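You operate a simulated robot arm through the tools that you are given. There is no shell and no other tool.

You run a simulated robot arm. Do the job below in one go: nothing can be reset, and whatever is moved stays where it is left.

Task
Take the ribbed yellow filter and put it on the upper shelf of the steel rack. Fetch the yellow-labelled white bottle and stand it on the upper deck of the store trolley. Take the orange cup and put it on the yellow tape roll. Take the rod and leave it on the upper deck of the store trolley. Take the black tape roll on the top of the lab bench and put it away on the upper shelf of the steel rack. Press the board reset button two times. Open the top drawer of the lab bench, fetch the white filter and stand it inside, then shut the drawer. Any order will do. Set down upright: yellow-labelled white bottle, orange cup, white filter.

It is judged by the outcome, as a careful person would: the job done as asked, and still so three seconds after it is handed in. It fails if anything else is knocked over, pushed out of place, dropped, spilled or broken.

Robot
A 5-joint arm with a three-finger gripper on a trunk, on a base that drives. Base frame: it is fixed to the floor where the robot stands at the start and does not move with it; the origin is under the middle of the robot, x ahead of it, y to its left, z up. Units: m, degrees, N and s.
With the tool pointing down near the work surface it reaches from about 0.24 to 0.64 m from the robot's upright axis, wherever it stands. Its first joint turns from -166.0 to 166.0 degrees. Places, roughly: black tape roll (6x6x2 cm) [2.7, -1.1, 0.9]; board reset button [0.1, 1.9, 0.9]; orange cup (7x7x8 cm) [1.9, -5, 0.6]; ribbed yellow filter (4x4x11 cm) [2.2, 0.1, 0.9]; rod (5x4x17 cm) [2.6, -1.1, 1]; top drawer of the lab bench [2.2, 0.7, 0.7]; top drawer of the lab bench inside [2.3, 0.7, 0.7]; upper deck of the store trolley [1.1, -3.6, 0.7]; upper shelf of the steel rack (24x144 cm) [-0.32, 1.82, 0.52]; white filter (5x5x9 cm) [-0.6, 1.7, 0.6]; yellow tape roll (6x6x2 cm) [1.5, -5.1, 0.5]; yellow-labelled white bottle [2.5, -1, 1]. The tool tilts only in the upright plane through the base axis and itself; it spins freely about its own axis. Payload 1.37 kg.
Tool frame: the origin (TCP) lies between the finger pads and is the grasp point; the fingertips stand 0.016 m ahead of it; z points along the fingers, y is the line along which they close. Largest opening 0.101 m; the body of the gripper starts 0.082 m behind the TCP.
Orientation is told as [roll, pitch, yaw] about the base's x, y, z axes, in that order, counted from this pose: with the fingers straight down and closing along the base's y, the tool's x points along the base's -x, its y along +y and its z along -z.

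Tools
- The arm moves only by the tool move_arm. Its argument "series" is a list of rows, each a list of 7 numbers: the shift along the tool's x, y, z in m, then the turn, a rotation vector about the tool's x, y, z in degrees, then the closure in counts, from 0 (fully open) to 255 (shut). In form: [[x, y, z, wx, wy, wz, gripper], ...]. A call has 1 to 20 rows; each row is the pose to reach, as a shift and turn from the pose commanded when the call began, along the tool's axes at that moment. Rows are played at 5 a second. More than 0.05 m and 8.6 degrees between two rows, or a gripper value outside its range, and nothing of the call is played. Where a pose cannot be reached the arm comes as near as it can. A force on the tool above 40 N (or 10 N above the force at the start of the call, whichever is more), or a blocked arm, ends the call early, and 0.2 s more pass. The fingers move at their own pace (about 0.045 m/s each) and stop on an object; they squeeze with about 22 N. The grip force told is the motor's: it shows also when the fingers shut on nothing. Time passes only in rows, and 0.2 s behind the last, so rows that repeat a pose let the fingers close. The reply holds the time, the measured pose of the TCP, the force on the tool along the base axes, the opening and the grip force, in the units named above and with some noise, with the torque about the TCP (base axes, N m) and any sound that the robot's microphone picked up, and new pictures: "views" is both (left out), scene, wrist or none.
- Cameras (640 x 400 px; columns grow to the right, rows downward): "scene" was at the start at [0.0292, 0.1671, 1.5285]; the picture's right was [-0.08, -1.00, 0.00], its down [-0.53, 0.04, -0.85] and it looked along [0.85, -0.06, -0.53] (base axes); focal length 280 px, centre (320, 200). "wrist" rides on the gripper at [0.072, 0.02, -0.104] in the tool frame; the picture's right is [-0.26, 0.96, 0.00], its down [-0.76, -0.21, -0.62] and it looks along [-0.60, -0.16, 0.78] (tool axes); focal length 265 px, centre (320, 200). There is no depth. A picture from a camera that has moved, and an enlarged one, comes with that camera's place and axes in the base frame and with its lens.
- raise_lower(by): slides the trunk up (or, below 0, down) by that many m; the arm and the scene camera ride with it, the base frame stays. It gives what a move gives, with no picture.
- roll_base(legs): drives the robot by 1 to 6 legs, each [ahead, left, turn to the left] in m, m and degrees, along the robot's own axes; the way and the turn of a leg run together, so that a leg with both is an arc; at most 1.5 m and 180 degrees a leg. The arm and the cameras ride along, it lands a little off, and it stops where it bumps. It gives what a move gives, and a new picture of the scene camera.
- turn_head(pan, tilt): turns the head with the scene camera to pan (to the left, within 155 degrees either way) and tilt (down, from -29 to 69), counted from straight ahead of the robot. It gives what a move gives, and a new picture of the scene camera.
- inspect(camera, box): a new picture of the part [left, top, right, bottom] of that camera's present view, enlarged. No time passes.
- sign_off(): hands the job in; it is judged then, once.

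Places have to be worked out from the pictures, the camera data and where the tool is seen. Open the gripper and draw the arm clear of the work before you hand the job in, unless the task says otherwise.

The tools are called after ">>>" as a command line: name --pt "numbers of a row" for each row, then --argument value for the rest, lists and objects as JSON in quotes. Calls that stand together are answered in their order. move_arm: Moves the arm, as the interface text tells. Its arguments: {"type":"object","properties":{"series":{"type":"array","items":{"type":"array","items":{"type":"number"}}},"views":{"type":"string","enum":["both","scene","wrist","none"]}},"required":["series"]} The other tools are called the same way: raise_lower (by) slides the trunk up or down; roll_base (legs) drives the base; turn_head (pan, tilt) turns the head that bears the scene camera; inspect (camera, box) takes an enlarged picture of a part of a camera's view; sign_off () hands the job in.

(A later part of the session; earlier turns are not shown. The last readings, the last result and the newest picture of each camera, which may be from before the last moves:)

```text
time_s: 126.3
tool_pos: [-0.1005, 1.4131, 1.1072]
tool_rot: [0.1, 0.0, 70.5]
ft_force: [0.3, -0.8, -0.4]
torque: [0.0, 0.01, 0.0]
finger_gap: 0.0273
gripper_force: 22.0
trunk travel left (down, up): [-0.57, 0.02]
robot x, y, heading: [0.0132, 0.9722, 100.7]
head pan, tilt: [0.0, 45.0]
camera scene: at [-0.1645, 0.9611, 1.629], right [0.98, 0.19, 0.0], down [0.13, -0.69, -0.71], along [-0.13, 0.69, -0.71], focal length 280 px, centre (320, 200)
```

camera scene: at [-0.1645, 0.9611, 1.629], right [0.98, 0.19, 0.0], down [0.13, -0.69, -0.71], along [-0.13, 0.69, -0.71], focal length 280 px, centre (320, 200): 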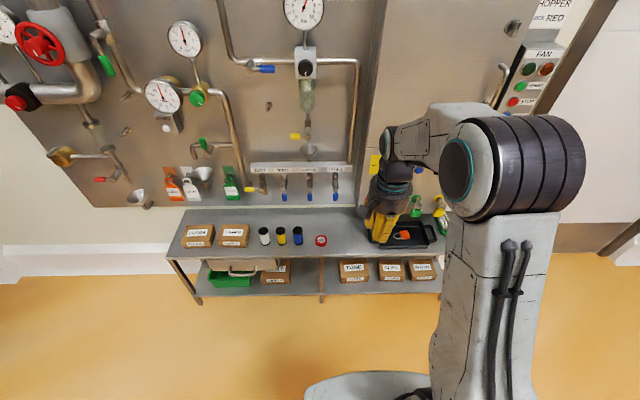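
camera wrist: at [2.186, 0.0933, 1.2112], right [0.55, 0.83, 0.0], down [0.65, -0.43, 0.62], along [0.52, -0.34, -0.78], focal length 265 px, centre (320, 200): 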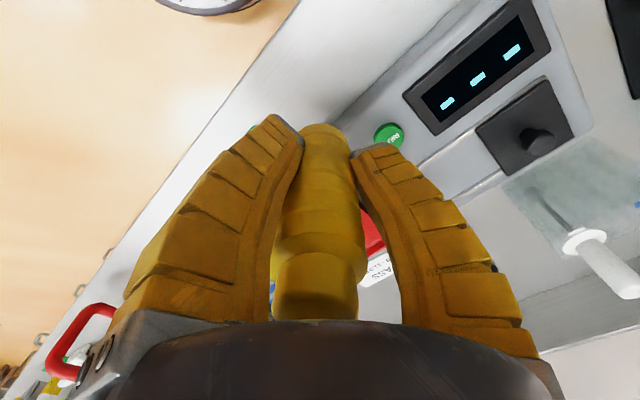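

The row of valves above the shelf comes down to about z=0.76 over the shelf's centre line, so I will set the filter down near the shelf front at about (-0.21, 1.745). I drive up and lower the trunk.

>>> roll_base --legs '[[0.33, 0.046, 1]]'

>>> raise_lower --by -0.36

>>> turn_head --pan -10 --tilt 50

>>> inspect --camera "wrist" --box '[0, 0, 640, 400]'

```text
time_s: 128.5
tool_pos: [-0.2201, 1.7251, 1.1056]
tool_rot: [0.0, 0.0, 71.7]
ft_force: [0.4, 0.1, -0.5]
torque: [-0.03, -0.06, -0.02]
finger_gap: 0.0273
gripper_force: 21.7
trunk travel left (down, up): [-0.57, 0.02]
robot x, y, heading: [-0.0968, 1.2916, 101.8]
head pan, tilt: [0.0, 45.0]
camera scene: at [-0.2746, 1.2721, 1.6289], right [0.98, 0.21, 0.0], down [0.15, -0.69, -0.71], along [-0.15, 0.69, -0.71], focal length 280 px, centre (320, 200)
```

scene: 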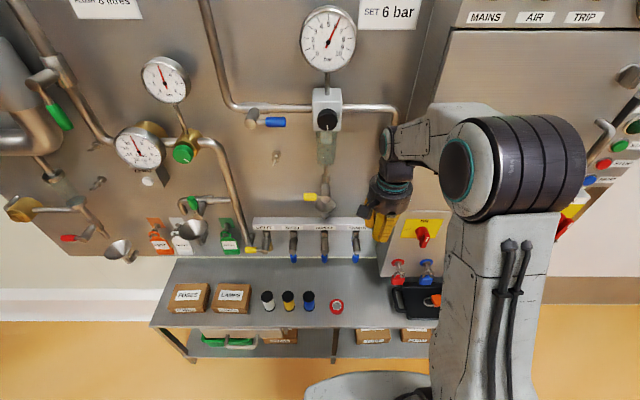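

```text
time_s: 132.0
tool_pos: [-0.2195, 1.7237, 0.7465]
tool_rot: [0.0, 0.0, 71.6]
ft_force: [1.0, 0.8, -1.1]
torque: [0.01, 0.01, -0.02]
finger_gap: 0.0273
gripper_force: 22.5
trunk travel left (down, up): [-0.21, 0.38]
robot x, y, heading: [-0.0967, 1.2844, 102.1]
head pan, tilt: [0.0, 45.0]
```

```text
time_s: 132.8
tool_pos: [-0.219, 1.7235, 0.7473]
tool_rot: [0.0, 0.0, 71.7]
ft_force: [0.3, 0.2, -0.7]
torque: [-0.03, 0.03, 0.0]
finger_gap: 0.0277
gripper_force: 22.1
trunk travel left (down, up): [-0.21, 0.38]
robot x, y, heading: [-0.0986, 1.2873, 101.8]
head pan, tilt: [-10.0, 50.0]
camera scene: at [-0.2601, 1.2685, 1.2621], right [1.0, 0.04, 0.0], down [0.03, -0.77, -0.64], along [-0.02, 0.64, -0.77], focal length 280 px, centre (320, 200)
```

scene: 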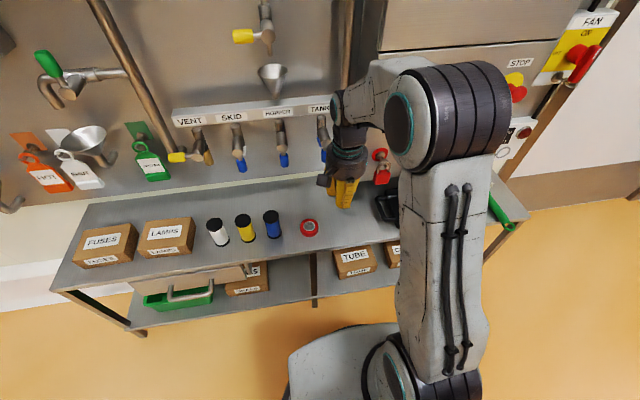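

```text
1.00 times, centred on (320, 200) of wrist (not enlarged: the box is as wide or as high as the picture)
camera zoom: at [-0.2609, 1.6622, 0.8507], right [-0.83, 0.55, 0.0], down [0.43, 0.65, 0.62], along [0.34, 0.52, -0.78], focal length 265 px, centre (320, 200)
```

zoom: 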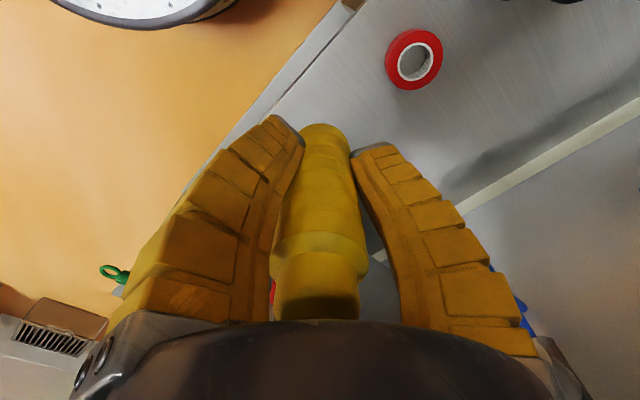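

The red tape is at (-0.314, 1.77) and the shelf's front edge at about (-0.205, 1.707). I shift the filter 4.4 cm inward and lower it to just above the shelf.

>>> move_arm --pt "-0.02 0 0 0 0 0 255" --pt "-0.044 0 0 0 0 0 255" --pt "-0.044 0 0.04 0 0 0 255" --pt "-0.044 0 0.08 0 0 0 255" --pt "-0.044 0 0.12 0 0 0 255" --pt "-0.044 0 0.14 0 0 0 255"

```text
time_s: 134.2
tool_pos: [-0.2046, 1.7655, 0.6048]
tool_rot: [0.0, -0.1, 71.8]
ft_force: [0.1, -0.6, 0.0]
torque: [0.02, -0.02, -0.03]
finger_gap: 0.0274
gripper_force: 21.5
trunk travel left (down, up): [-0.21, 0.38]
robot x, y, heading: [-0.097, 1.2894, 102.3]
head pan, tilt: [-10.0, 50.0]
camera scene: at [-0.2601, 1.2685, 1.2621], right [1.0, 0.03, 0.0], down [0.03, -0.77, -0.64], along [-0.02, 0.64, -0.77], focal length 280 px, centre (320, 200)
camera wrist: at [-0.2469, 1.7032, 0.7098], right [-0.83, 0.55, 0.0], down [0.43, 0.65, 0.62], along [0.34, 0.52, -0.78], focal length 265 px, centre (320, 200)
```

scene: 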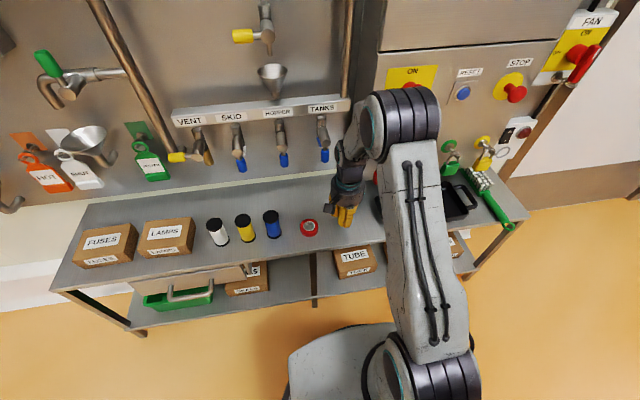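
wrist: 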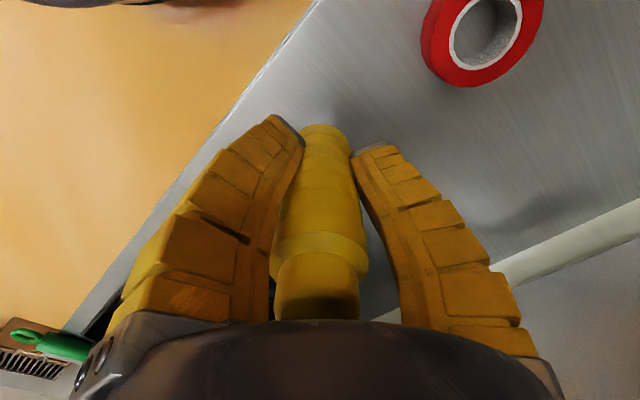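

The hand is clear of the valves. I lower slowly, watching the force for contact with the shelf.

>>> move_arm --pt "0 0 0.01 0 0 0 255" --pt "0 0 0.02 0 0 0 255" --pt "0 0 0.025 0 0 0 255" --pt "0 0 0.028 0 0 0 255" --views "none"

>>> move_arm --pt "0 0 0.003 0 0 0 255" --pt "0 0 0.006 0 0 0 255" --views "none"

```text
time_s: 135.2
tool_pos: [-0.2055, 1.7674, 0.5777]
tool_rot: [0.0, -0.1, 71.7]
ft_force: [-0.2, 0.2, -1.2]
torque: [0.02, -0.04, -0.03]
finger_gap: 0.0271
gripper_force: 22.1
trunk travel left (down, up): [-0.21, 0.38]
robot x, y, heading: [-0.0948, 1.2841, 102.3]
head pan, tilt: [-10.0, 50.0]
```

```text
time_s: 135.8
tool_pos: [-0.206, 1.7657, 0.5726]
tool_rot: [0.0, 0.0, 71.7]
ft_force: [0.4, -0.1, -0.6]
torque: [0.01, 0.0, 0.0]
finger_gap: 0.0272
gripper_force: 22.1
trunk travel left (down, up): [-0.21, 0.38]
robot x, y, heading: [-0.0983, 1.2903, 102.0]
head pan, tilt: [-10.0, 50.0]
```

No contact yet at z=0.573; I keep lowering in 3 mm steps.

>>> move_arm --pt "0 0 0.003 0 0 0 255" --pt "0 0 0.006 0 0 0 255" --views "none"

>>> move_arm --pt "0 0 0.003 0 0 0 255" --pt "0 0 0.005 0 0 0 255"

```text
time_s: 136.4
tool_pos: [-0.2048, 1.7672, 0.5663]
tool_rot: [0.1, 0.0, 71.7]
ft_force: [0.2, 1.0, 0.1]
torque: [-0.01, 0.02, 0.0]
finger_gap: 0.0275
gripper_force: 22.0
trunk travel left (down, up): [-0.21, 0.38]
robot x, y, heading: [-0.1014, 1.2901, 102.1]
head pan, tilt: [-10.0, 50.0]
```

```text
time_s: 137.0
tool_pos: [-0.2058, 1.7673, 0.5614]
tool_rot: [0.1, 0.0, 71.8]
ft_force: [-0.3, -0.4, -0.2]
torque: [-0.01, 0.0, 0.01]
finger_gap: 0.0273
gripper_force: 22.1
trunk travel left (down, up): [-0.21, 0.38]
robot x, y, heading: [-0.0979, 1.2892, 102.2]
head pan, tilt: [-10.0, 50.0]
camera scene: at [-0.26, 1.2685, 1.2621], right [1.0, 0.03, 0.0], down [0.03, -0.77, -0.64], along [-0.02, 0.64, -0.77], focal length 280 px, centre (320, 200)
camera wrist: at [-0.2476, 1.704, 0.6652], right [-0.83, 0.55, 0.0], down [0.43, 0.65, 0.62], along [0.34, 0.52, -0.78], focal length 265 px, centre (320, 200)
```

scene: 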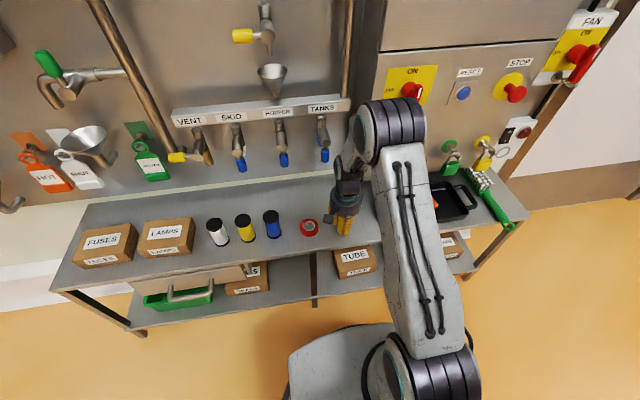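
wrist: 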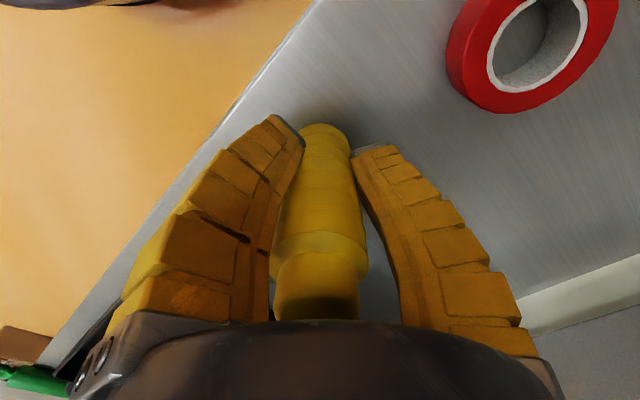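

Still no contact at z=0.561; I continue down in small steps.

>>> move_arm --pt "0 0 0.003 0 0 0 255" --pt "0 0 0.005 0 0 0 255" --views "none"

>>> move_arm --pt "0 0 0.002 0 0 0 255" --pt "0 0 0.004 0 0 0 255" --views "none"

>>> move_arm --pt "0 0 0.002 0 0 0 255" --pt "0 0 0.004 0 0 0 255" --views "none"

```text
time_s: 137.6
tool_pos: [-0.2069, 1.7673, 0.5575]
tool_rot: [0.1, -0.1, 71.8]
ft_force: [-2.8, -2.4, 8.7]
torque: [-0.2, 0.12, -0.05]
finger_gap: 0.0304
gripper_force: 22.1
trunk travel left (down, up): [-0.21, 0.38]
robot x, y, heading: [-0.099, 1.2907, 102.4]
head pan, tilt: [-10.0, 50.0]
```

```text
time_s: 138.2
tool_pos: [-0.206, 1.7682, 0.5523]
tool_rot: [0.1, -0.2, 71.8]
ft_force: [-3.3, 0.6, 16.8]
torque: [0.07, 0.07, -0.03]
finger_gap: 0.0327
gripper_force: 21.8
trunk travel left (down, up): [-0.21, 0.38]
robot x, y, heading: [-0.0974, 1.2881, 102.1]
head pan, tilt: [-10.0, 50.0]
```

```text
time_s: 138.8
tool_pos: [-0.2062, 1.7677, 0.5491]
tool_rot: [0.1, -0.2, 71.6]
ft_force: [-2.7, 2.9, 15.7]
torque: [0.05, 0.0, 0.01]
finger_gap: 0.0324
gripper_force: 21.8
trunk travel left (down, up): [-0.21, 0.38]
robot x, y, heading: [-0.0987, 1.2868, 102.1]
head pan, tilt: [-10.0, 50.0]
```

Contact is confirmed at about z=0.557 (filter standing on the shelf at 0.52). I open the fingers partway and rise straight up.

>>> move_arm --pt "0 0 -0.004 0 0 0 200" --pt "0 0 -0.004 0 0 0 130" --pt "0 0 -0.004 0 0 0 80" --pt "0 0 -0.004 0 0 0 60" --pt "0 0 -0.004 0 0 0 60" --pt "0 0 -0.03 0 0 0 60" --pt "0 0 -0.06 0 0 0 60" --pt "0 0 -0.1 0 0 0 60" --pt "0 0 -0.14 0 0 0 60"

```text
time_s: 140.8
tool_pos: [-0.205, 1.7656, 0.6867]
tool_rot: [0.0, 0.1, 71.7]
ft_force: [-0.7, -0.2, 0.4]
torque: [-0.02, -0.03, 0.01]
finger_gap: 0.0794
gripper_force: 1.2
trunk travel left (down, up): [-0.21, 0.38]
robot x, y, heading: [-0.0973, 1.2863, 101.9]
head pan, tilt: [-10.0, 50.0]
camera scene: at [-0.2601, 1.2686, 1.262], right [1.0, 0.03, 0.0], down [0.03, -0.77, -0.64], along [-0.02, 0.64, -0.77], focal length 280 px, centre (320, 200)
camera wrist: at [-0.2468, 1.703, 0.7908], right [-0.83, 0.55, 0.0], down [0.43, 0.65, 0.62], along [0.34, 0.52, -0.78], focal length 265 px, centre (320, 200)
```

scene: 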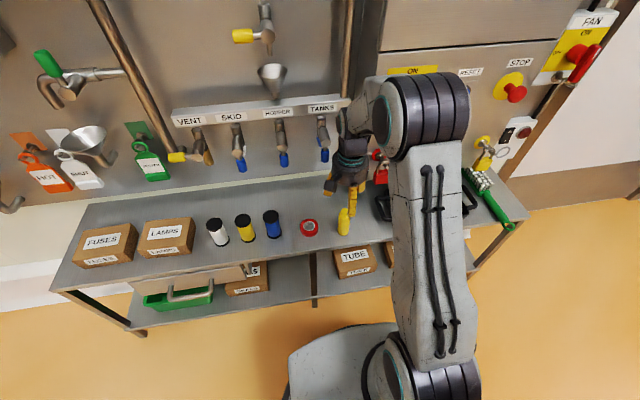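
wrist: 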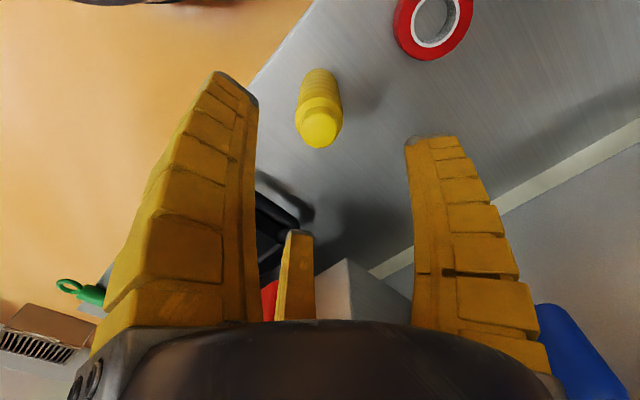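

The ribbed filter stands on the shelf. I back off a touch and strafe left to the white filter with the same tool orientation.

>>> roll_base --legs '[[-0.06, 0, 0], [0, 0.37, 0]]'

>>> inspect --camera "wrist" --box '[0, 0, 640, 400]'

```text
time_s: 143.7
tool_pos: [-0.5535, 1.6302, 0.6854]
tool_rot: [0.0, 0.0, 71.8]
ft_force: [0.4, -0.7, 0.2]
torque: [0.01, 0.03, 0.0]
finger_gap: 0.0794
gripper_force: 1.5
trunk travel left (down, up): [-0.21, 0.38]
robot x, y, heading: [-0.4465, 1.1539, 102.6]
head pan, tilt: [-10.0, 50.0]
camera scene: at [-0.6063, 1.1327, 1.2621], right [1.0, 0.04, 0.0], down [0.03, -0.77, -0.64], along [-0.02, 0.64, -0.77], focal length 280 px, centre (320, 200)
```

scene: 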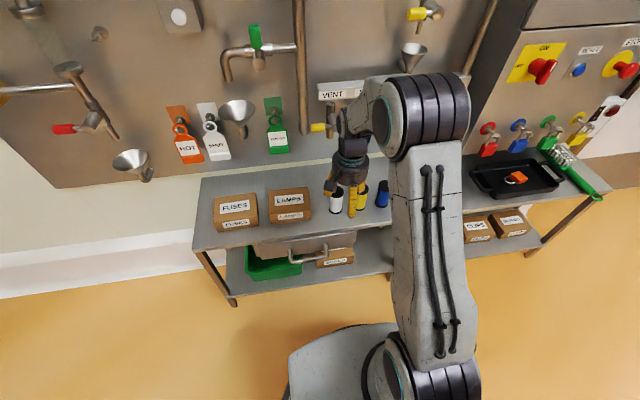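

```text
1.00 times, centred on (320, 200) of wrist (not enlarged: the box is as wide or as high as the picture)
camera zoom: at [-0.5946, 1.5674, 0.7905], right [-0.83, 0.55, 0.0], down [0.43, 0.65, 0.62], along [0.34, 0.52, -0.78], focal length 265 px, centre (320, 200)
```

zoom: 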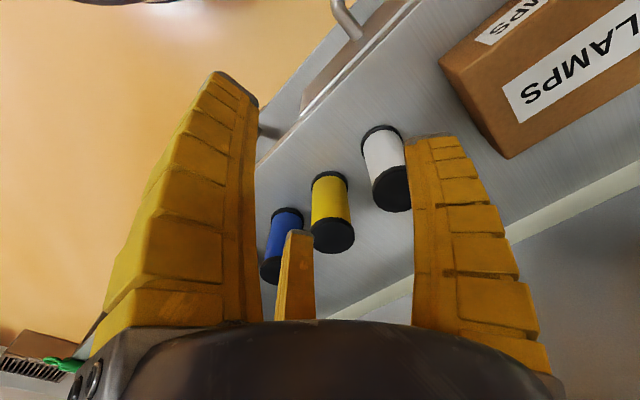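

The white filter is at about (-0.575, 1.7125). I move above it at the present height and check alignment.

>>> move_arm --pt "-0.035 0.023 0 0 0 0 60" --pt "-0.0715 0.0461 0 0 0 0 60" --pt "-0.0715 0.0461 0 0 0 0 60"

```text
time_s: 144.5
tool_pos: [-0.5749, 1.7122, 0.6878]
tool_rot: [0.0, 0.1, 71.9]
ft_force: [-0.4, 0.2, -0.7]
torque: [-0.03, 0.0, -0.03]
finger_gap: 0.0794
gripper_force: 2.0
trunk travel left (down, up): [-0.21, 0.38]
robot x, y, heading: [-0.4467, 1.1566, 102.3]
head pan, tilt: [-10.0, 50.0]
camera scene: at [-0.6064, 1.1329, 1.2621], right [1.0, 0.04, 0.0], down [0.03, -0.77, -0.64], along [-0.02, 0.64, -0.77], focal length 280 px, centre (320, 200)
camera wrist: at [-0.6166, 1.6501, 0.7906], right [-0.83, 0.55, 0.0], down [0.43, 0.65, 0.62], along [0.34, 0.52, -0.78], focal length 265 px, centre (320, 200)
```

scene: 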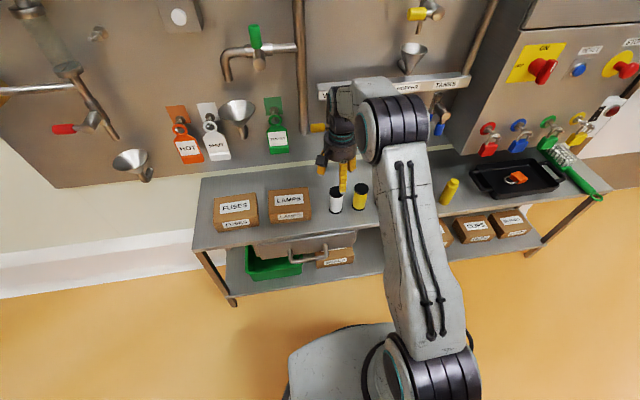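
wrist: 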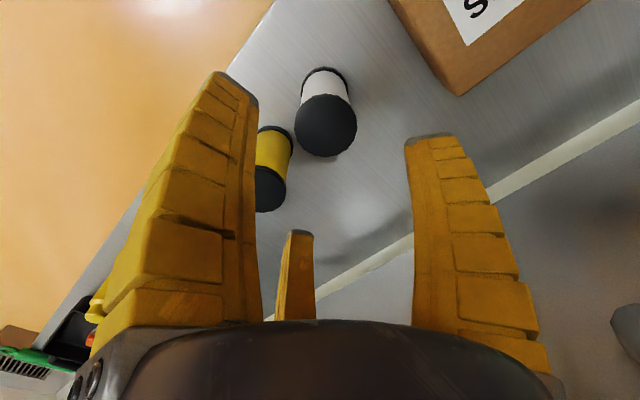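

Alignment is within 5 mm; to keep the right finger clear of the neighbouring yellow filter I spin 15° and nudge, then descend partway.

>>> move_arm --pt "-0.0016 0.0047 0 0 0 -7.5 60" --pt "-0.0016 0.0047 0 0 0 -15 60" --pt "-0.0016 0.0047 0.02 0 0 -15 60" --pt "-0.0016 0.0047 0.05 0 0 -15 60"

>>> inspect --camera "scene" --box '[270, 70, 430, 220]'

```text
time_s: 145.5
tool_pos: [-0.5781, 1.7139, 0.6332]
tool_rot: [-0.1, 0.0, 86.9]
ft_force: [-0.1, -0.3, 0.6]
torque: [0.0, -0.02, 0.04]
finger_gap: 0.0796
gripper_force: 1.7
trunk travel left (down, up): [-0.21, 0.38]
robot x, y, heading: [-0.4459, 1.154, 102.0]
head pan, tilt: [-10.0, 50.0]
camera scene: at [-0.6063, 1.1326, 1.2621], right [1.0, 0.04, 0.0], down [0.03, -0.77, -0.64], along [-0.02, 0.64, -0.77], focal length 280 px, centre (320, 200)
camera wrist: at [-0.6029, 1.6434, 0.7385], right [-0.95, 0.32, 0.0], down [0.25, 0.74, 0.62], along [0.2, 0.59, -0.78], focal length 265 px, centre (320, 200)
```

scene: 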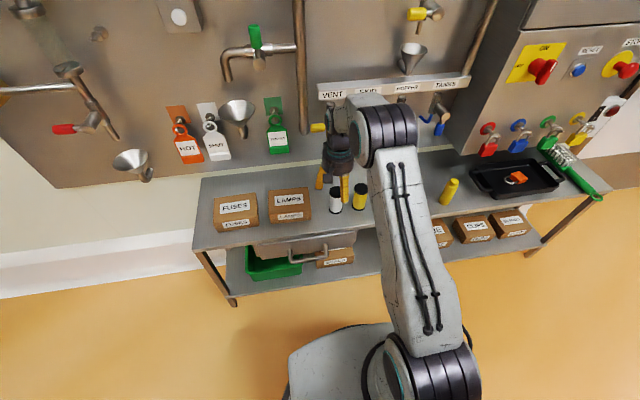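
wrist: 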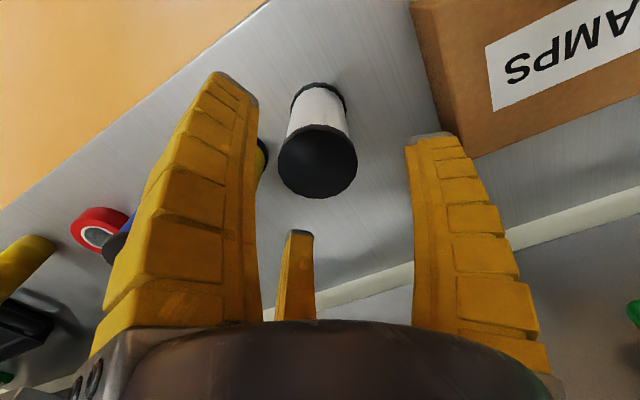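

```text
2.67 times, centred on (350, 145) of scene
camera zoom: at [-0.6063, 1.1326, 1.2621], right [1.0, 0.04, 0.0], down [0.03, -0.77, -0.64], along [-0.02, 0.64, -0.77], focal length 747 px, centre (240, 347)
```

zoom: 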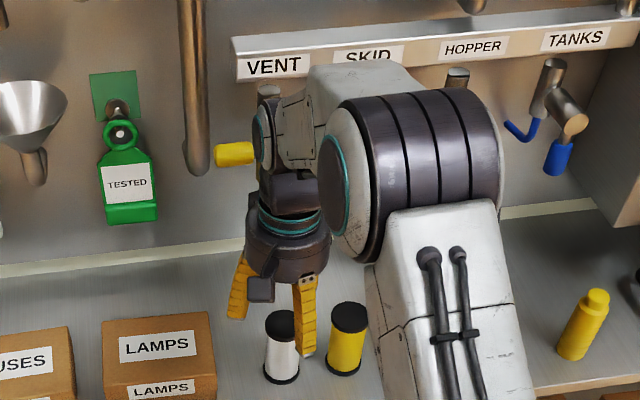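

Aligned over the filter with no contact forces. I descend the last 6 cm and close the fingers.

>>> move_arm --pt "0 0 0.015 0 0 0 60" --pt "0 0 0.03 0 0 0 60" --pt "0 0 0.045 0 0 0 60" --pt "0 0 0.06 0 0 0 60" --pt "0 0 0.06 0 0 0 120" --pt "0 0 0.06 0 0 0 200" --pt "0 0 0.06 0 0 0 255" --pt "0 0 0.06 0 0 0 255" --pt "0 0 0.06 0 0 0 255"

```text
time_s: 147.5
tool_pos: [-0.5791, 1.7152, 0.5773]
tool_rot: [-0.1, -0.1, 86.9]
ft_force: [-0.2, -0.6, 5.1]
torque: [-0.08, -0.02, -0.01]
finger_gap: 0.0391
gripper_force: 21.6
trunk travel left (down, up): [-0.21, 0.38]
robot x, y, heading: [-0.4456, 1.1534, 102.3]
head pan, tilt: [-10.0, 50.0]
camera scene: at [-0.6063, 1.1322, 1.2621], right [1.0, 0.04, 0.0], down [0.03, -0.77, -0.64], along [-0.02, 0.64, -0.77], focal length 280 px, centre (320, 200)
camera wrist: at [-0.6031, 1.644, 0.6808], right [-0.95, 0.32, 0.0], down [0.25, 0.74, 0.62], along [0.2, 0.59, -0.78], focal length 265 px, centre (320, 200)
```

scene: 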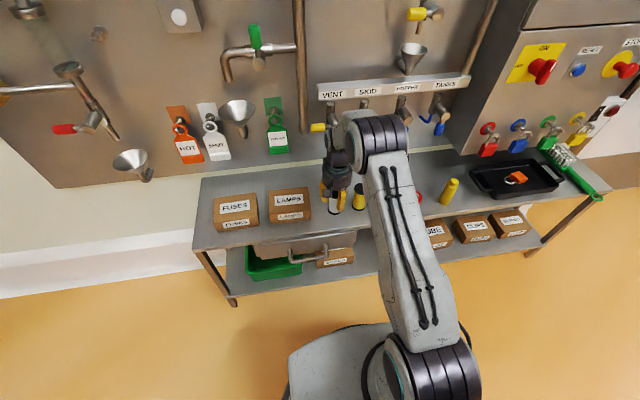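
wrist: 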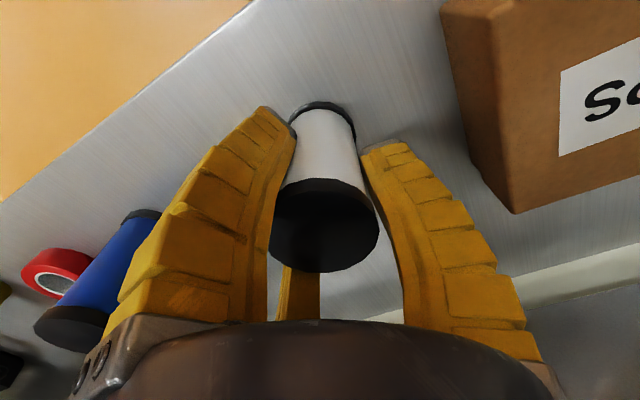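

White filter is gripped with its base 5.7 cm below the TCP. I lift it and roll straight back from the rack.

>>> move_arm --pt "0 0 -0.03 0 0 0 255" --pt "0 0 -0.06 0 0 0 255" --pt "0 0 -0.09 0 0 0 255"

>>> roll_base --legs '[[-0.5, 0, 0]]'

>>> raise_lower --by 0.37

```text
time_s: 148.3
tool_pos: [-0.5778, 1.7145, 0.6675]
tool_rot: [0.0, 0.1, 86.9]
ft_force: [0.4, -0.1, -0.4]
torque: [0.01, -0.01, -0.02]
finger_gap: 0.0
gripper_force: 22.1
trunk travel left (down, up): [-0.21, 0.38]
robot x, y, heading: [-0.4453, 1.1528, 102.5]
head pan, tilt: [-10.0, 50.0]
camera scene: at [-0.6064, 1.1328, 1.262], right [1.0, 0.04, 0.0], down [0.03, -0.77, -0.64], along [-0.02, 0.64, -0.77], focal length 280 px, centre (320, 200)
camera wrist: at [-0.6026, 1.6437, 0.7716], right [-0.95, 0.32, 0.0], down [0.25, 0.74, 0.62], along [0.2, 0.59, -0.78], focal length 265 px, centre (320, 200)
```

scene: 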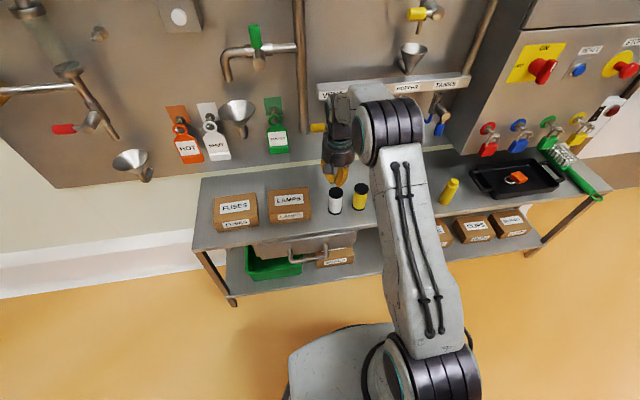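
wrist: 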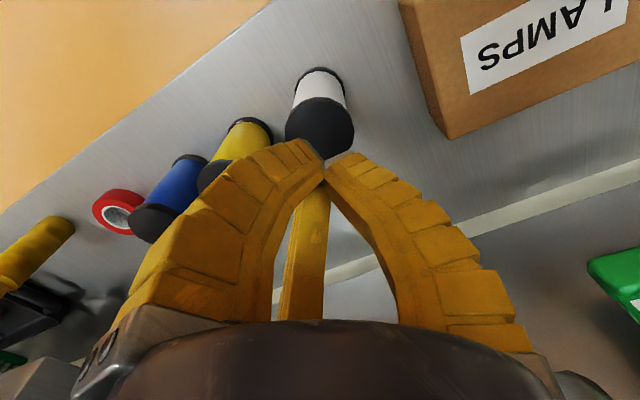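

```text
time_s: 151.3
tool_pos: [-0.4719, 1.2176, 0.6671]
tool_rot: [0.1, 0.0, 87.1]
ft_force: [0.3, -0.4, -0.3]
torque: [-0.03, 0.01, -0.01]
finger_gap: 0.0
gripper_force: 22.2
trunk travel left (down, up): [-0.21, 0.38]
robot x, y, heading: [-0.3332, 0.6563, 102.1]
head pan, tilt: [-10.0, 50.0]
camera scene: at [-0.4983, 0.6353, 1.2621], right [1.0, 0.04, 0.0], down [0.03, -0.77, -0.64], along [-0.03, 0.64, -0.77], focal length 280 px, centre (320, 200)
```

scene: 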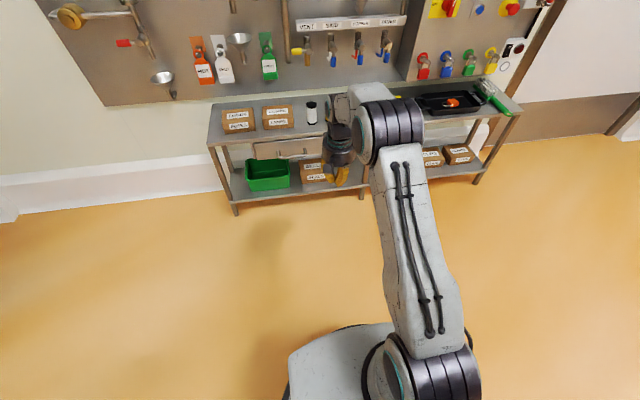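

```text
time_s: 154.8
tool_pos: [-0.4733, 1.2179, 1.0368]
tool_rot: [0.0, 0.1, 87.0]
ft_force: [0.2, 0.4, -0.6]
torque: [-0.01, 0.0, -0.02]
finger_gap: 0.0003
gripper_force: 21.8
trunk travel left (down, up): [-0.58, 0.01]
robot x, y, heading: [-0.3348, 0.659, 102.1]
head pan, tilt: [-10.0, 50.0]
```

The filter slipped out on lifting and still stands on the shelf, so I must go back and regrip. I open the fingers to the same partial gap, lower the trunk and return, stopping a little short.

>>> raise_lower --by -0.37

>>> move_arm --pt "0 0 -0.01 0 0 0 150" --pt "0 0 -0.02 0 0 0 60" --pt "0 0 -0.02 0 0 0 60" --pt "0 0 -0.02 0 0 0 60" --pt "0 0 -0.02 0 0 0 60" --views "none"

>>> roll_base --legs '[[0.46, 0, 0]]'

>>> inspect --camera "wrist" --box '[0, 0, 640, 400]'

```text
time_s: 158.4
tool_pos: [-0.4711, 1.218, 0.6665]
tool_rot: [0.0, 0.0, 86.9]
ft_force: [-0.4, -0.6, -0.4]
torque: [0.01, 0.03, -0.02]
finger_gap: 0.0001
gripper_force: 22.0
trunk travel left (down, up): [-0.21, 0.38]
robot x, y, heading: [-0.3363, 0.6584, 102.6]
head pan, tilt: [-10.0, 50.0]
```

```text
time_s: 159.6
tool_pos: [-0.4726, 1.2175, 0.6873]
tool_rot: [0.0, 0.0, 87.1]
ft_force: [-0.4, 0.3, 0.9]
torque: [0.0, 0.01, 0.01]
finger_gap: 0.0795
gripper_force: 1.7
trunk travel left (down, up): [-0.21, 0.38]
robot x, y, heading: [-0.3356, 0.6519, 102.4]
head pan, tilt: [-10.0, 50.0]
```

```text
time_s: 162.4
tool_pos: [-0.5685, 1.6638, 0.6873]
tool_rot: [-0.1, 0.0, 86.9]
ft_force: [0.3, -0.1, 0.1]
torque: [-0.03, -0.05, -0.01]
finger_gap: 0.0794
gripper_force: 1.5
trunk travel left (down, up): [-0.21, 0.38]
robot x, y, heading: [-0.4385, 1.1025, 102.3]
head pan, tilt: [-10.0, 50.0]
camera scene: at [-0.5956, 1.0815, 1.2621], right [1.0, 0.04, 0.0], down [0.03, -0.77, -0.64], along [-0.03, 0.64, -0.77], focal length 280 px, centre (320, 200)
```

scene: 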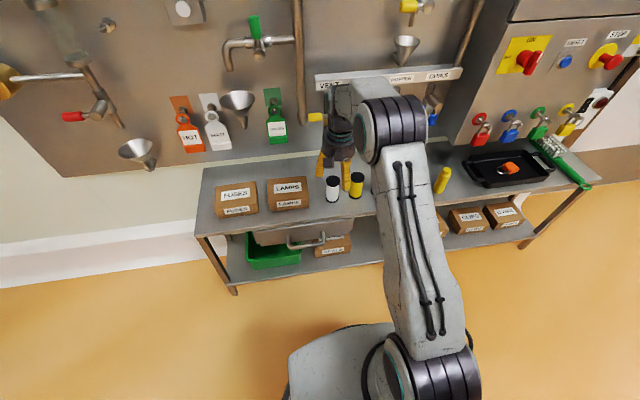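

```text
1.00 times, centred on (320, 200) of wrist (not enlarged: the box is as wide or as high as the picture)
camera zoom: at [-0.5927, 1.5923, 0.7922], right [-0.95, 0.32, 0.0], down [0.25, 0.74, 0.62], along [0.2, 0.59, -0.78], focal length 265 px, centre (320, 200)
```

zoom: 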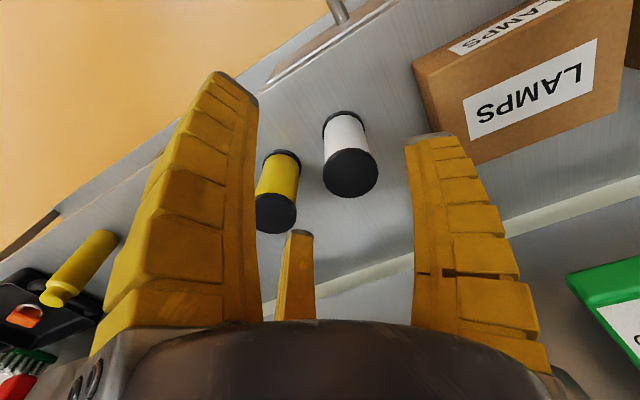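

The white filter still stands at about (-0.579, 1.710). I zoom in on its shape before regripping.

>>> inspect --camera "wrist" --box '[290, 90, 410, 210]'

>>> inspect --camera "scene" --box '[300, 130, 390, 220]'

```text
3.33 times, centred on (350, 150) of wrist
camera zoom: at [-0.5927, 1.5923, 0.7922], right [-0.95, 0.32, 0.0], down [0.25, 0.74, 0.62], along [0.2, 0.59, -0.78], focal length 885 px, centre (220, 367)
```

zoom: 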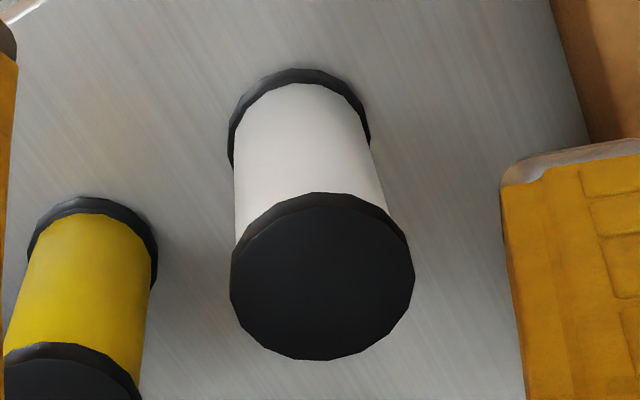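

```text
4.44 times, centred on (345, 175) of scene
camera zoom: at [-0.5956, 1.0815, 1.2621], right [1.0, 0.04, 0.0], down [0.03, -0.77, -0.64], along [-0.03, 0.64, -0.77], focal length 1245 px, centre (209, 311)
```

zoom: 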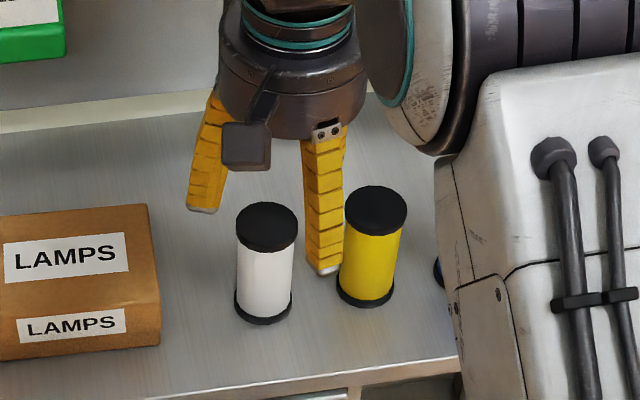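

The filter has 5 cm black end caps and a slightly slimmer white body. I centre over it again, descend to z≈0.568 (mid-body), close, and test-lift only 1 cm.

>>> move_arm --pt "-0.022 0.006 0 0 0 0 60" --pt "-0.0455 0.013 0 0 0 0 60" --pt "-0.0455 0.013 0.03 0 0 0 60" --pt "-0.0455 0.013 0.06 0 0 0 60"

```text
time_s: 163.4
tool_pos: [-0.577, 1.7094, 0.6288]
tool_rot: [0.0, 0.0, 87.0]
ft_force: [-0.2, 1.4, 0.6]
torque: [0.02, 0.0, 0.03]
finger_gap: 0.0799
gripper_force: 2.4
trunk travel left (down, up): [-0.21, 0.38]
robot x, y, heading: [-0.4316, 1.1015, 102.4]
head pan, tilt: [-10.0, 50.0]
camera scene: at [-0.5956, 1.0815, 1.2621], right [1.0, 0.04, 0.0], down [0.03, -0.77, -0.64], along [-0.03, 0.64, -0.77], focal length 280 px, centre (320, 200)
camera wrist: at [-0.6011, 1.6381, 0.7323], right [-0.95, 0.32, 0.0], down [0.25, 0.74, 0.62], along [0.2, 0.59, -0.78], focal length 265 px, centre (320, 200)
```

scene: 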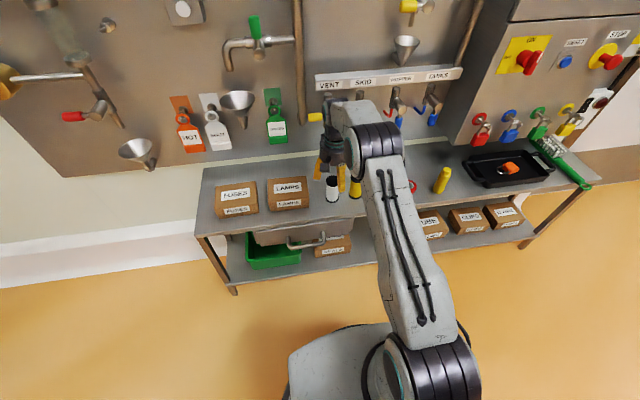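
wrist: 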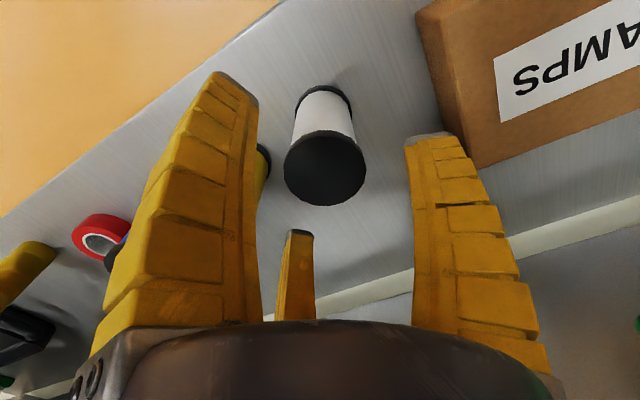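

Centred within about 3 mm. I descend to z≈0.57, close fully, and wait for the grip to settle.

>>> move_arm --pt "0 0 0.03 0 0 0 60" --pt "0 0 0.06 0 0 0 60" --pt "0 0 0.06 0 0 0 120" --pt "0 0 0.06 0 0 0 200" --pt "0 0 0.06 0 0 0 255" --pt "0 0 0.06 0 0 0 255" --pt "0 0 0.06 0 0 0 255" --pt "0 0 0.06 0 0 0 255" --pt "0 0 0.06 0 0 0 255"

>>> move_arm --pt "0 0 -0.002 0 0 0 255" --pt "0 0 -0.005 0 0 0 255" --pt "0 0 -0.008 0 0 0 255" --pt "0 0 -0.01 0 0 0 255"

```text
time_s: 165.4
tool_pos: [-0.5798, 1.7106, 0.569]
tool_rot: [0.0, -0.1, 87.1]
ft_force: [0.3, -0.5, 5.2]
torque: [-0.02, -0.02, 0.02]
finger_gap: 0.0397
gripper_force: 22.1
trunk travel left (down, up): [-0.21, 0.38]
robot x, y, heading: [-0.4359, 1.1004, 102.3]
head pan, tilt: [-10.0, 50.0]
camera scene: at [-0.5955, 1.081, 1.2621], right [1.0, 0.04, 0.0], down [0.03, -0.77, -0.64], along [-0.03, 0.64, -0.77], focal length 280 px, centre (320, 200)
camera wrist: at [-0.6031, 1.6384, 0.673], right [-0.95, 0.32, 0.0], down [0.25, 0.74, 0.62], along [0.2, 0.59, -0.78], focal length 265 px, centre (320, 200)
```

scene: 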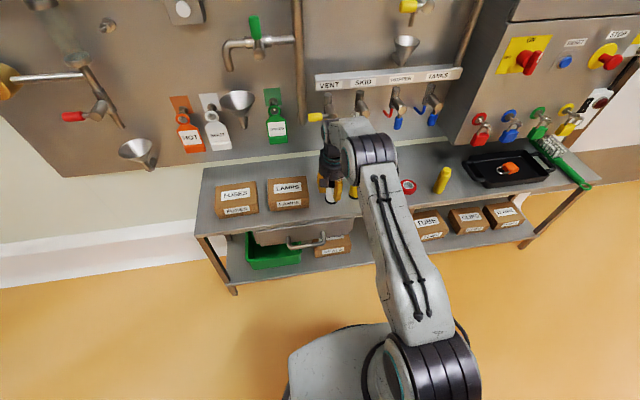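
wrist: 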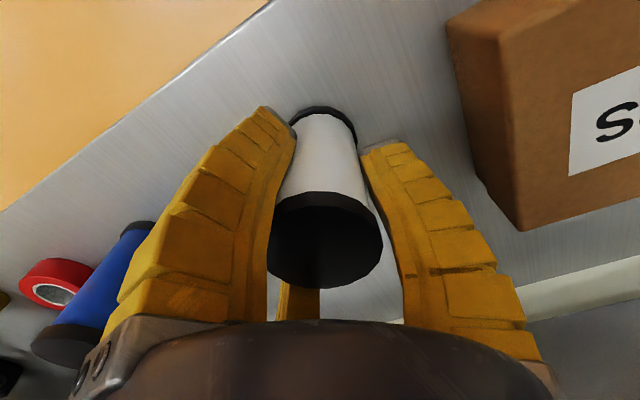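

```text
time_s: 166.4
tool_pos: [-0.5798, 1.71, 0.5782]
tool_rot: [0.1, 0.0, 87.0]
ft_force: [-0.5, -1.0, -0.6]
torque: [0.04, -0.03, -0.02]
finger_gap: 0.0379
gripper_force: 21.8
trunk travel left (down, up): [-0.21, 0.38]
robot x, y, heading: [-0.4309, 1.1016, 102.6]
head pan, tilt: [-10.0, 50.0]
camera scene: at [-0.5956, 1.0816, 1.2621], right [1.0, 0.04, 0.0], down [0.03, -0.77, -0.64], along [-0.03, 0.64, -0.77], focal length 280 px, centre (320, 200)
camera wrist: at [-0.6034, 1.6383, 0.6826], right [-0.95, 0.32, 0.0], down [0.25, 0.74, 0.62], along [0.2, 0.59, -0.78], focal length 265 px, centre (320, 200)
```

scene: 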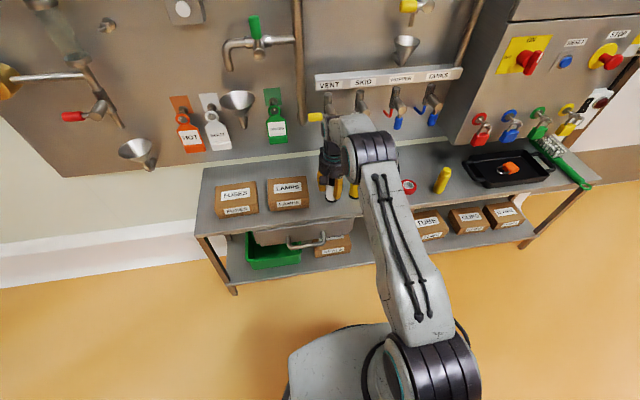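
wrist: 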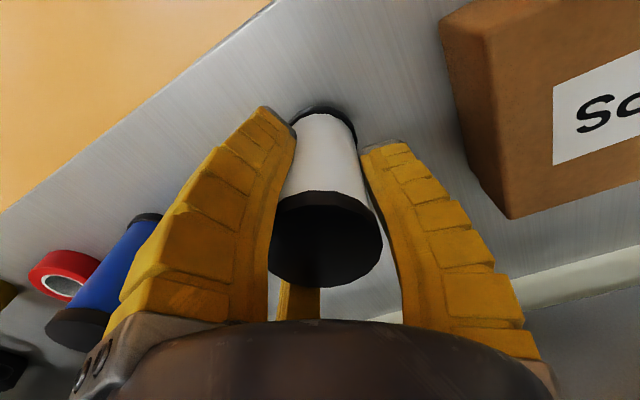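

The filter moved up with the hand this time (same place in the wrist view, gap 0.038). I keep lifting slowly and check.

>>> move_arm --pt "0 0 -0.006 0 0 0 255" --pt "0 0 -0.012 0 0 0 255" --pt "0 0 -0.02 0 0 0 255" --pt "0 0 -0.028 0 0 0 255" --pt "0 0 -0.036 0 0 0 255" --pt "0 0 -0.044 0 0 0 255" --pt "0 0 -0.052 0 0 0 255"

```text
time_s: 168.0
tool_pos: [-0.5791, 1.71, 0.6301]
tool_rot: [-0.1, 0.0, 87.0]
ft_force: [-0.3, 0.5, -1.4]
torque: [-0.03, 0.04, 0.01]
finger_gap: 0.0377
gripper_force: 21.9
trunk travel left (down, up): [-0.21, 0.38]
robot x, y, heading: [-0.4358, 1.1028, 102.4]
head pan, tilt: [-10.0, 50.0]
camera scene: at [-0.5956, 1.0816, 1.2621], right [1.0, 0.04, 0.0], down [0.03, -0.77, -0.64], along [-0.03, 0.64, -0.77], focal length 280 px, centre (320, 200)
camera wrist: at [-0.6032, 1.6389, 0.7344], right [-0.95, 0.32, 0.0], down [0.25, 0.74, 0.62], along [0.2, 0.59, -0.78], focal length 265 px, centre (320, 200)
```

scene: 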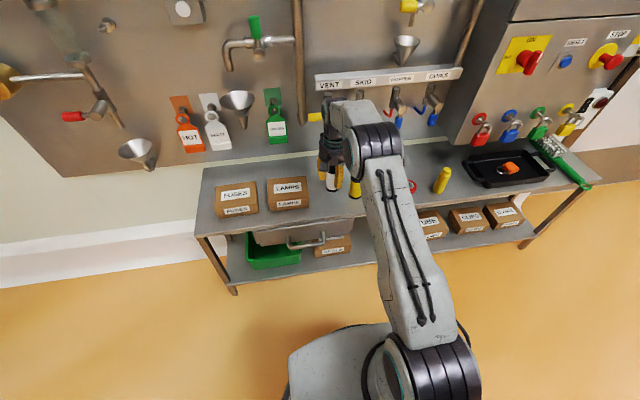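
wrist: 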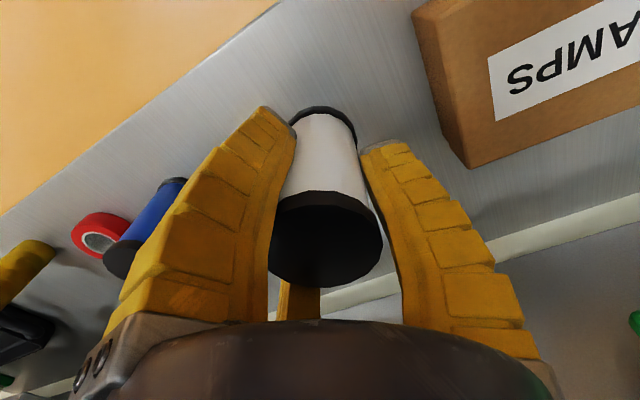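

The filter is firmly held. I roll back from the rack, then raise the trunk, checking the gap each time.

>>> roll_base --legs '[[-0.3, 0, 0]]'

>>> raise_lower --by 0.36

>>> inspect --camera "wrist" --box '[0, 0, 640, 400]'

```text
time_s: 170.0
tool_pos: [-0.5182, 1.4179, 0.6304]
tool_rot: [0.0, 0.0, 87.1]
ft_force: [0.1, -0.7, -1.3]
torque: [0.0, 0.03, 0.0]
finger_gap: 0.0375
gripper_force: 22.0
trunk travel left (down, up): [-0.21, 0.38]
robot x, y, heading: [-0.3691, 0.8092, 102.4]
head pan, tilt: [-10.0, 50.0]
camera scene: at [-0.5315, 0.7896, 1.2621], right [1.0, 0.04, 0.0], down [0.03, -0.77, -0.64], along [-0.03, 0.64, -0.77], focal length 280 px, centre (320, 200)
```

scene: 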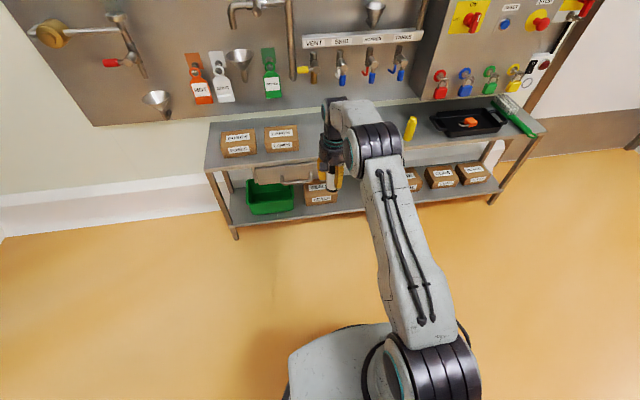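

```text
time_s: 173.5
tool_pos: [-0.5181, 1.4178, 0.9891]
tool_rot: [0.0, 0.1, 87.2]
ft_force: [-0.2, -0.3, -1.6]
torque: [0.0, -0.01, 0.0]
finger_gap: 0.0377
gripper_force: 21.8
trunk travel left (down, up): [-0.57, 0.02]
robot x, y, heading: [-0.3714, 0.8086, 102.4]
head pan, tilt: [-10.0, 50.0]
```

```text
1.00 times, centred on (320, 200) of wrist (not enlarged: the box is as wide or as high as the picture)
camera zoom: at [-0.5415, 1.3468, 1.0941], right [-0.95, 0.31, 0.0], down [0.24, 0.75, 0.62], along [0.19, 0.59, -0.78], focal length 265 px, centre (320, 200)
```

zoom: 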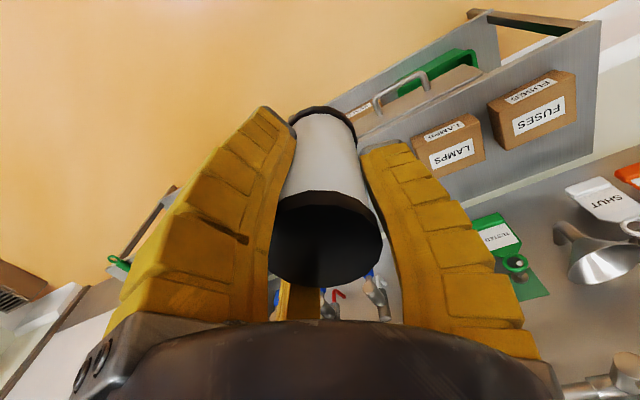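

Held safely at gap 0.038. I turn right and drive toward the open drawer, stopping short to look into it.

>>> roll_base --legs '[[0, 0, -90.4], [0.6, -0.63, 0], [0.7, 0, 0]]'

>>> turn_head --pan -5 --tilt 45

```text
time_s: 185.3
tool_pos: [1.6442, 0.6787, 0.9897]
tool_rot: [-0.1, 0.0, -1.3]
ft_force: [-0.6, 0.1, -1.0]
torque: [0.02, 0.03, 0.01]
finger_gap: 0.0376
gripper_force: 21.6
trunk travel left (down, up): [-0.57, 0.02]
robot x, y, heading: [1.0413, 0.5165, 13.7]
head pan, tilt: [-10.0, 50.0]
camera scene: at [1.0159, 0.6764, 1.6221], right [0.07, -1.0, 0.0], down [-0.76, -0.05, -0.64], along [0.64, 0.04, -0.77], focal length 280 px, centre (320, 200)
```

scene: 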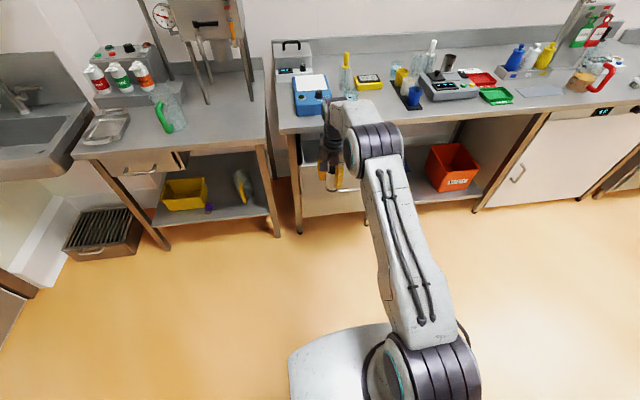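

```text
time_s: 186.0
tool_pos: [1.6433, 0.6791, 0.9894]
tool_rot: [0.0, -0.1, -1.4]
ft_force: [0.0, -0.5, -0.5]
torque: [0.01, -0.02, -0.03]
finger_gap: 0.0378
gripper_force: 21.8
trunk travel left (down, up): [-0.57, 0.02]
robot x, y, heading: [1.0426, 0.5156, 13.9]
head pan, tilt: [-5.0, 45.0]
camera scene: at [1.0188, 0.6836, 1.629], right [0.15, -0.99, 0.0], down [-0.7, -0.11, -0.71], along [0.7, 0.11, -0.71], focal length 280 px, centre (320, 200)
```

scene: 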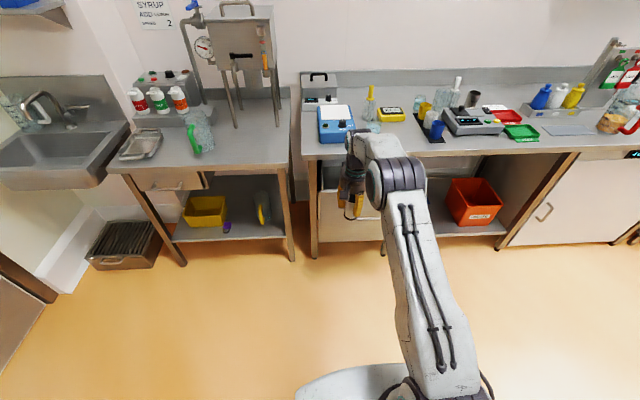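

The arm hides the drawer from the head camera, so I use the wrist camera.

>>> inspect --camera "wrist" --box '[0, 0, 640, 400]'

>>> inspect --camera "scene" --box '[280, 110, 480, 260]'

```text
1.00 times, centred on (320, 200) of wrist (not enlarged: the box is as wide or as high as the picture)
camera zoom: at [1.5709, 0.7005, 1.0941], right [0.29, 0.96, 0.0], down [0.75, -0.23, 0.62], along [0.59, -0.18, -0.78], focal length 265 px, centre (320, 200)
```

zoom: 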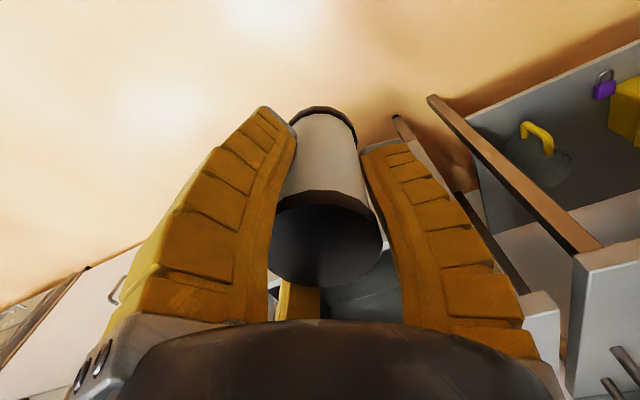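

```text
2.67 times, centred on (380, 185) of scene
camera zoom: at [1.0188, 0.6836, 1.629], right [0.15, -0.99, 0.0], down [-0.7, -0.11, -0.71], along [0.7, 0.11, -0.71], focal length 747 px, centre (160, 240)
```

zoom: 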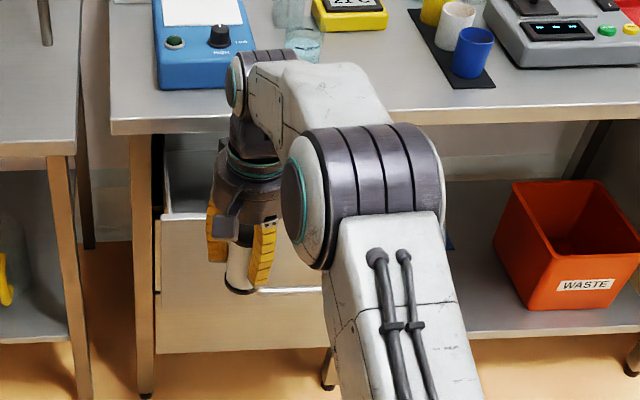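

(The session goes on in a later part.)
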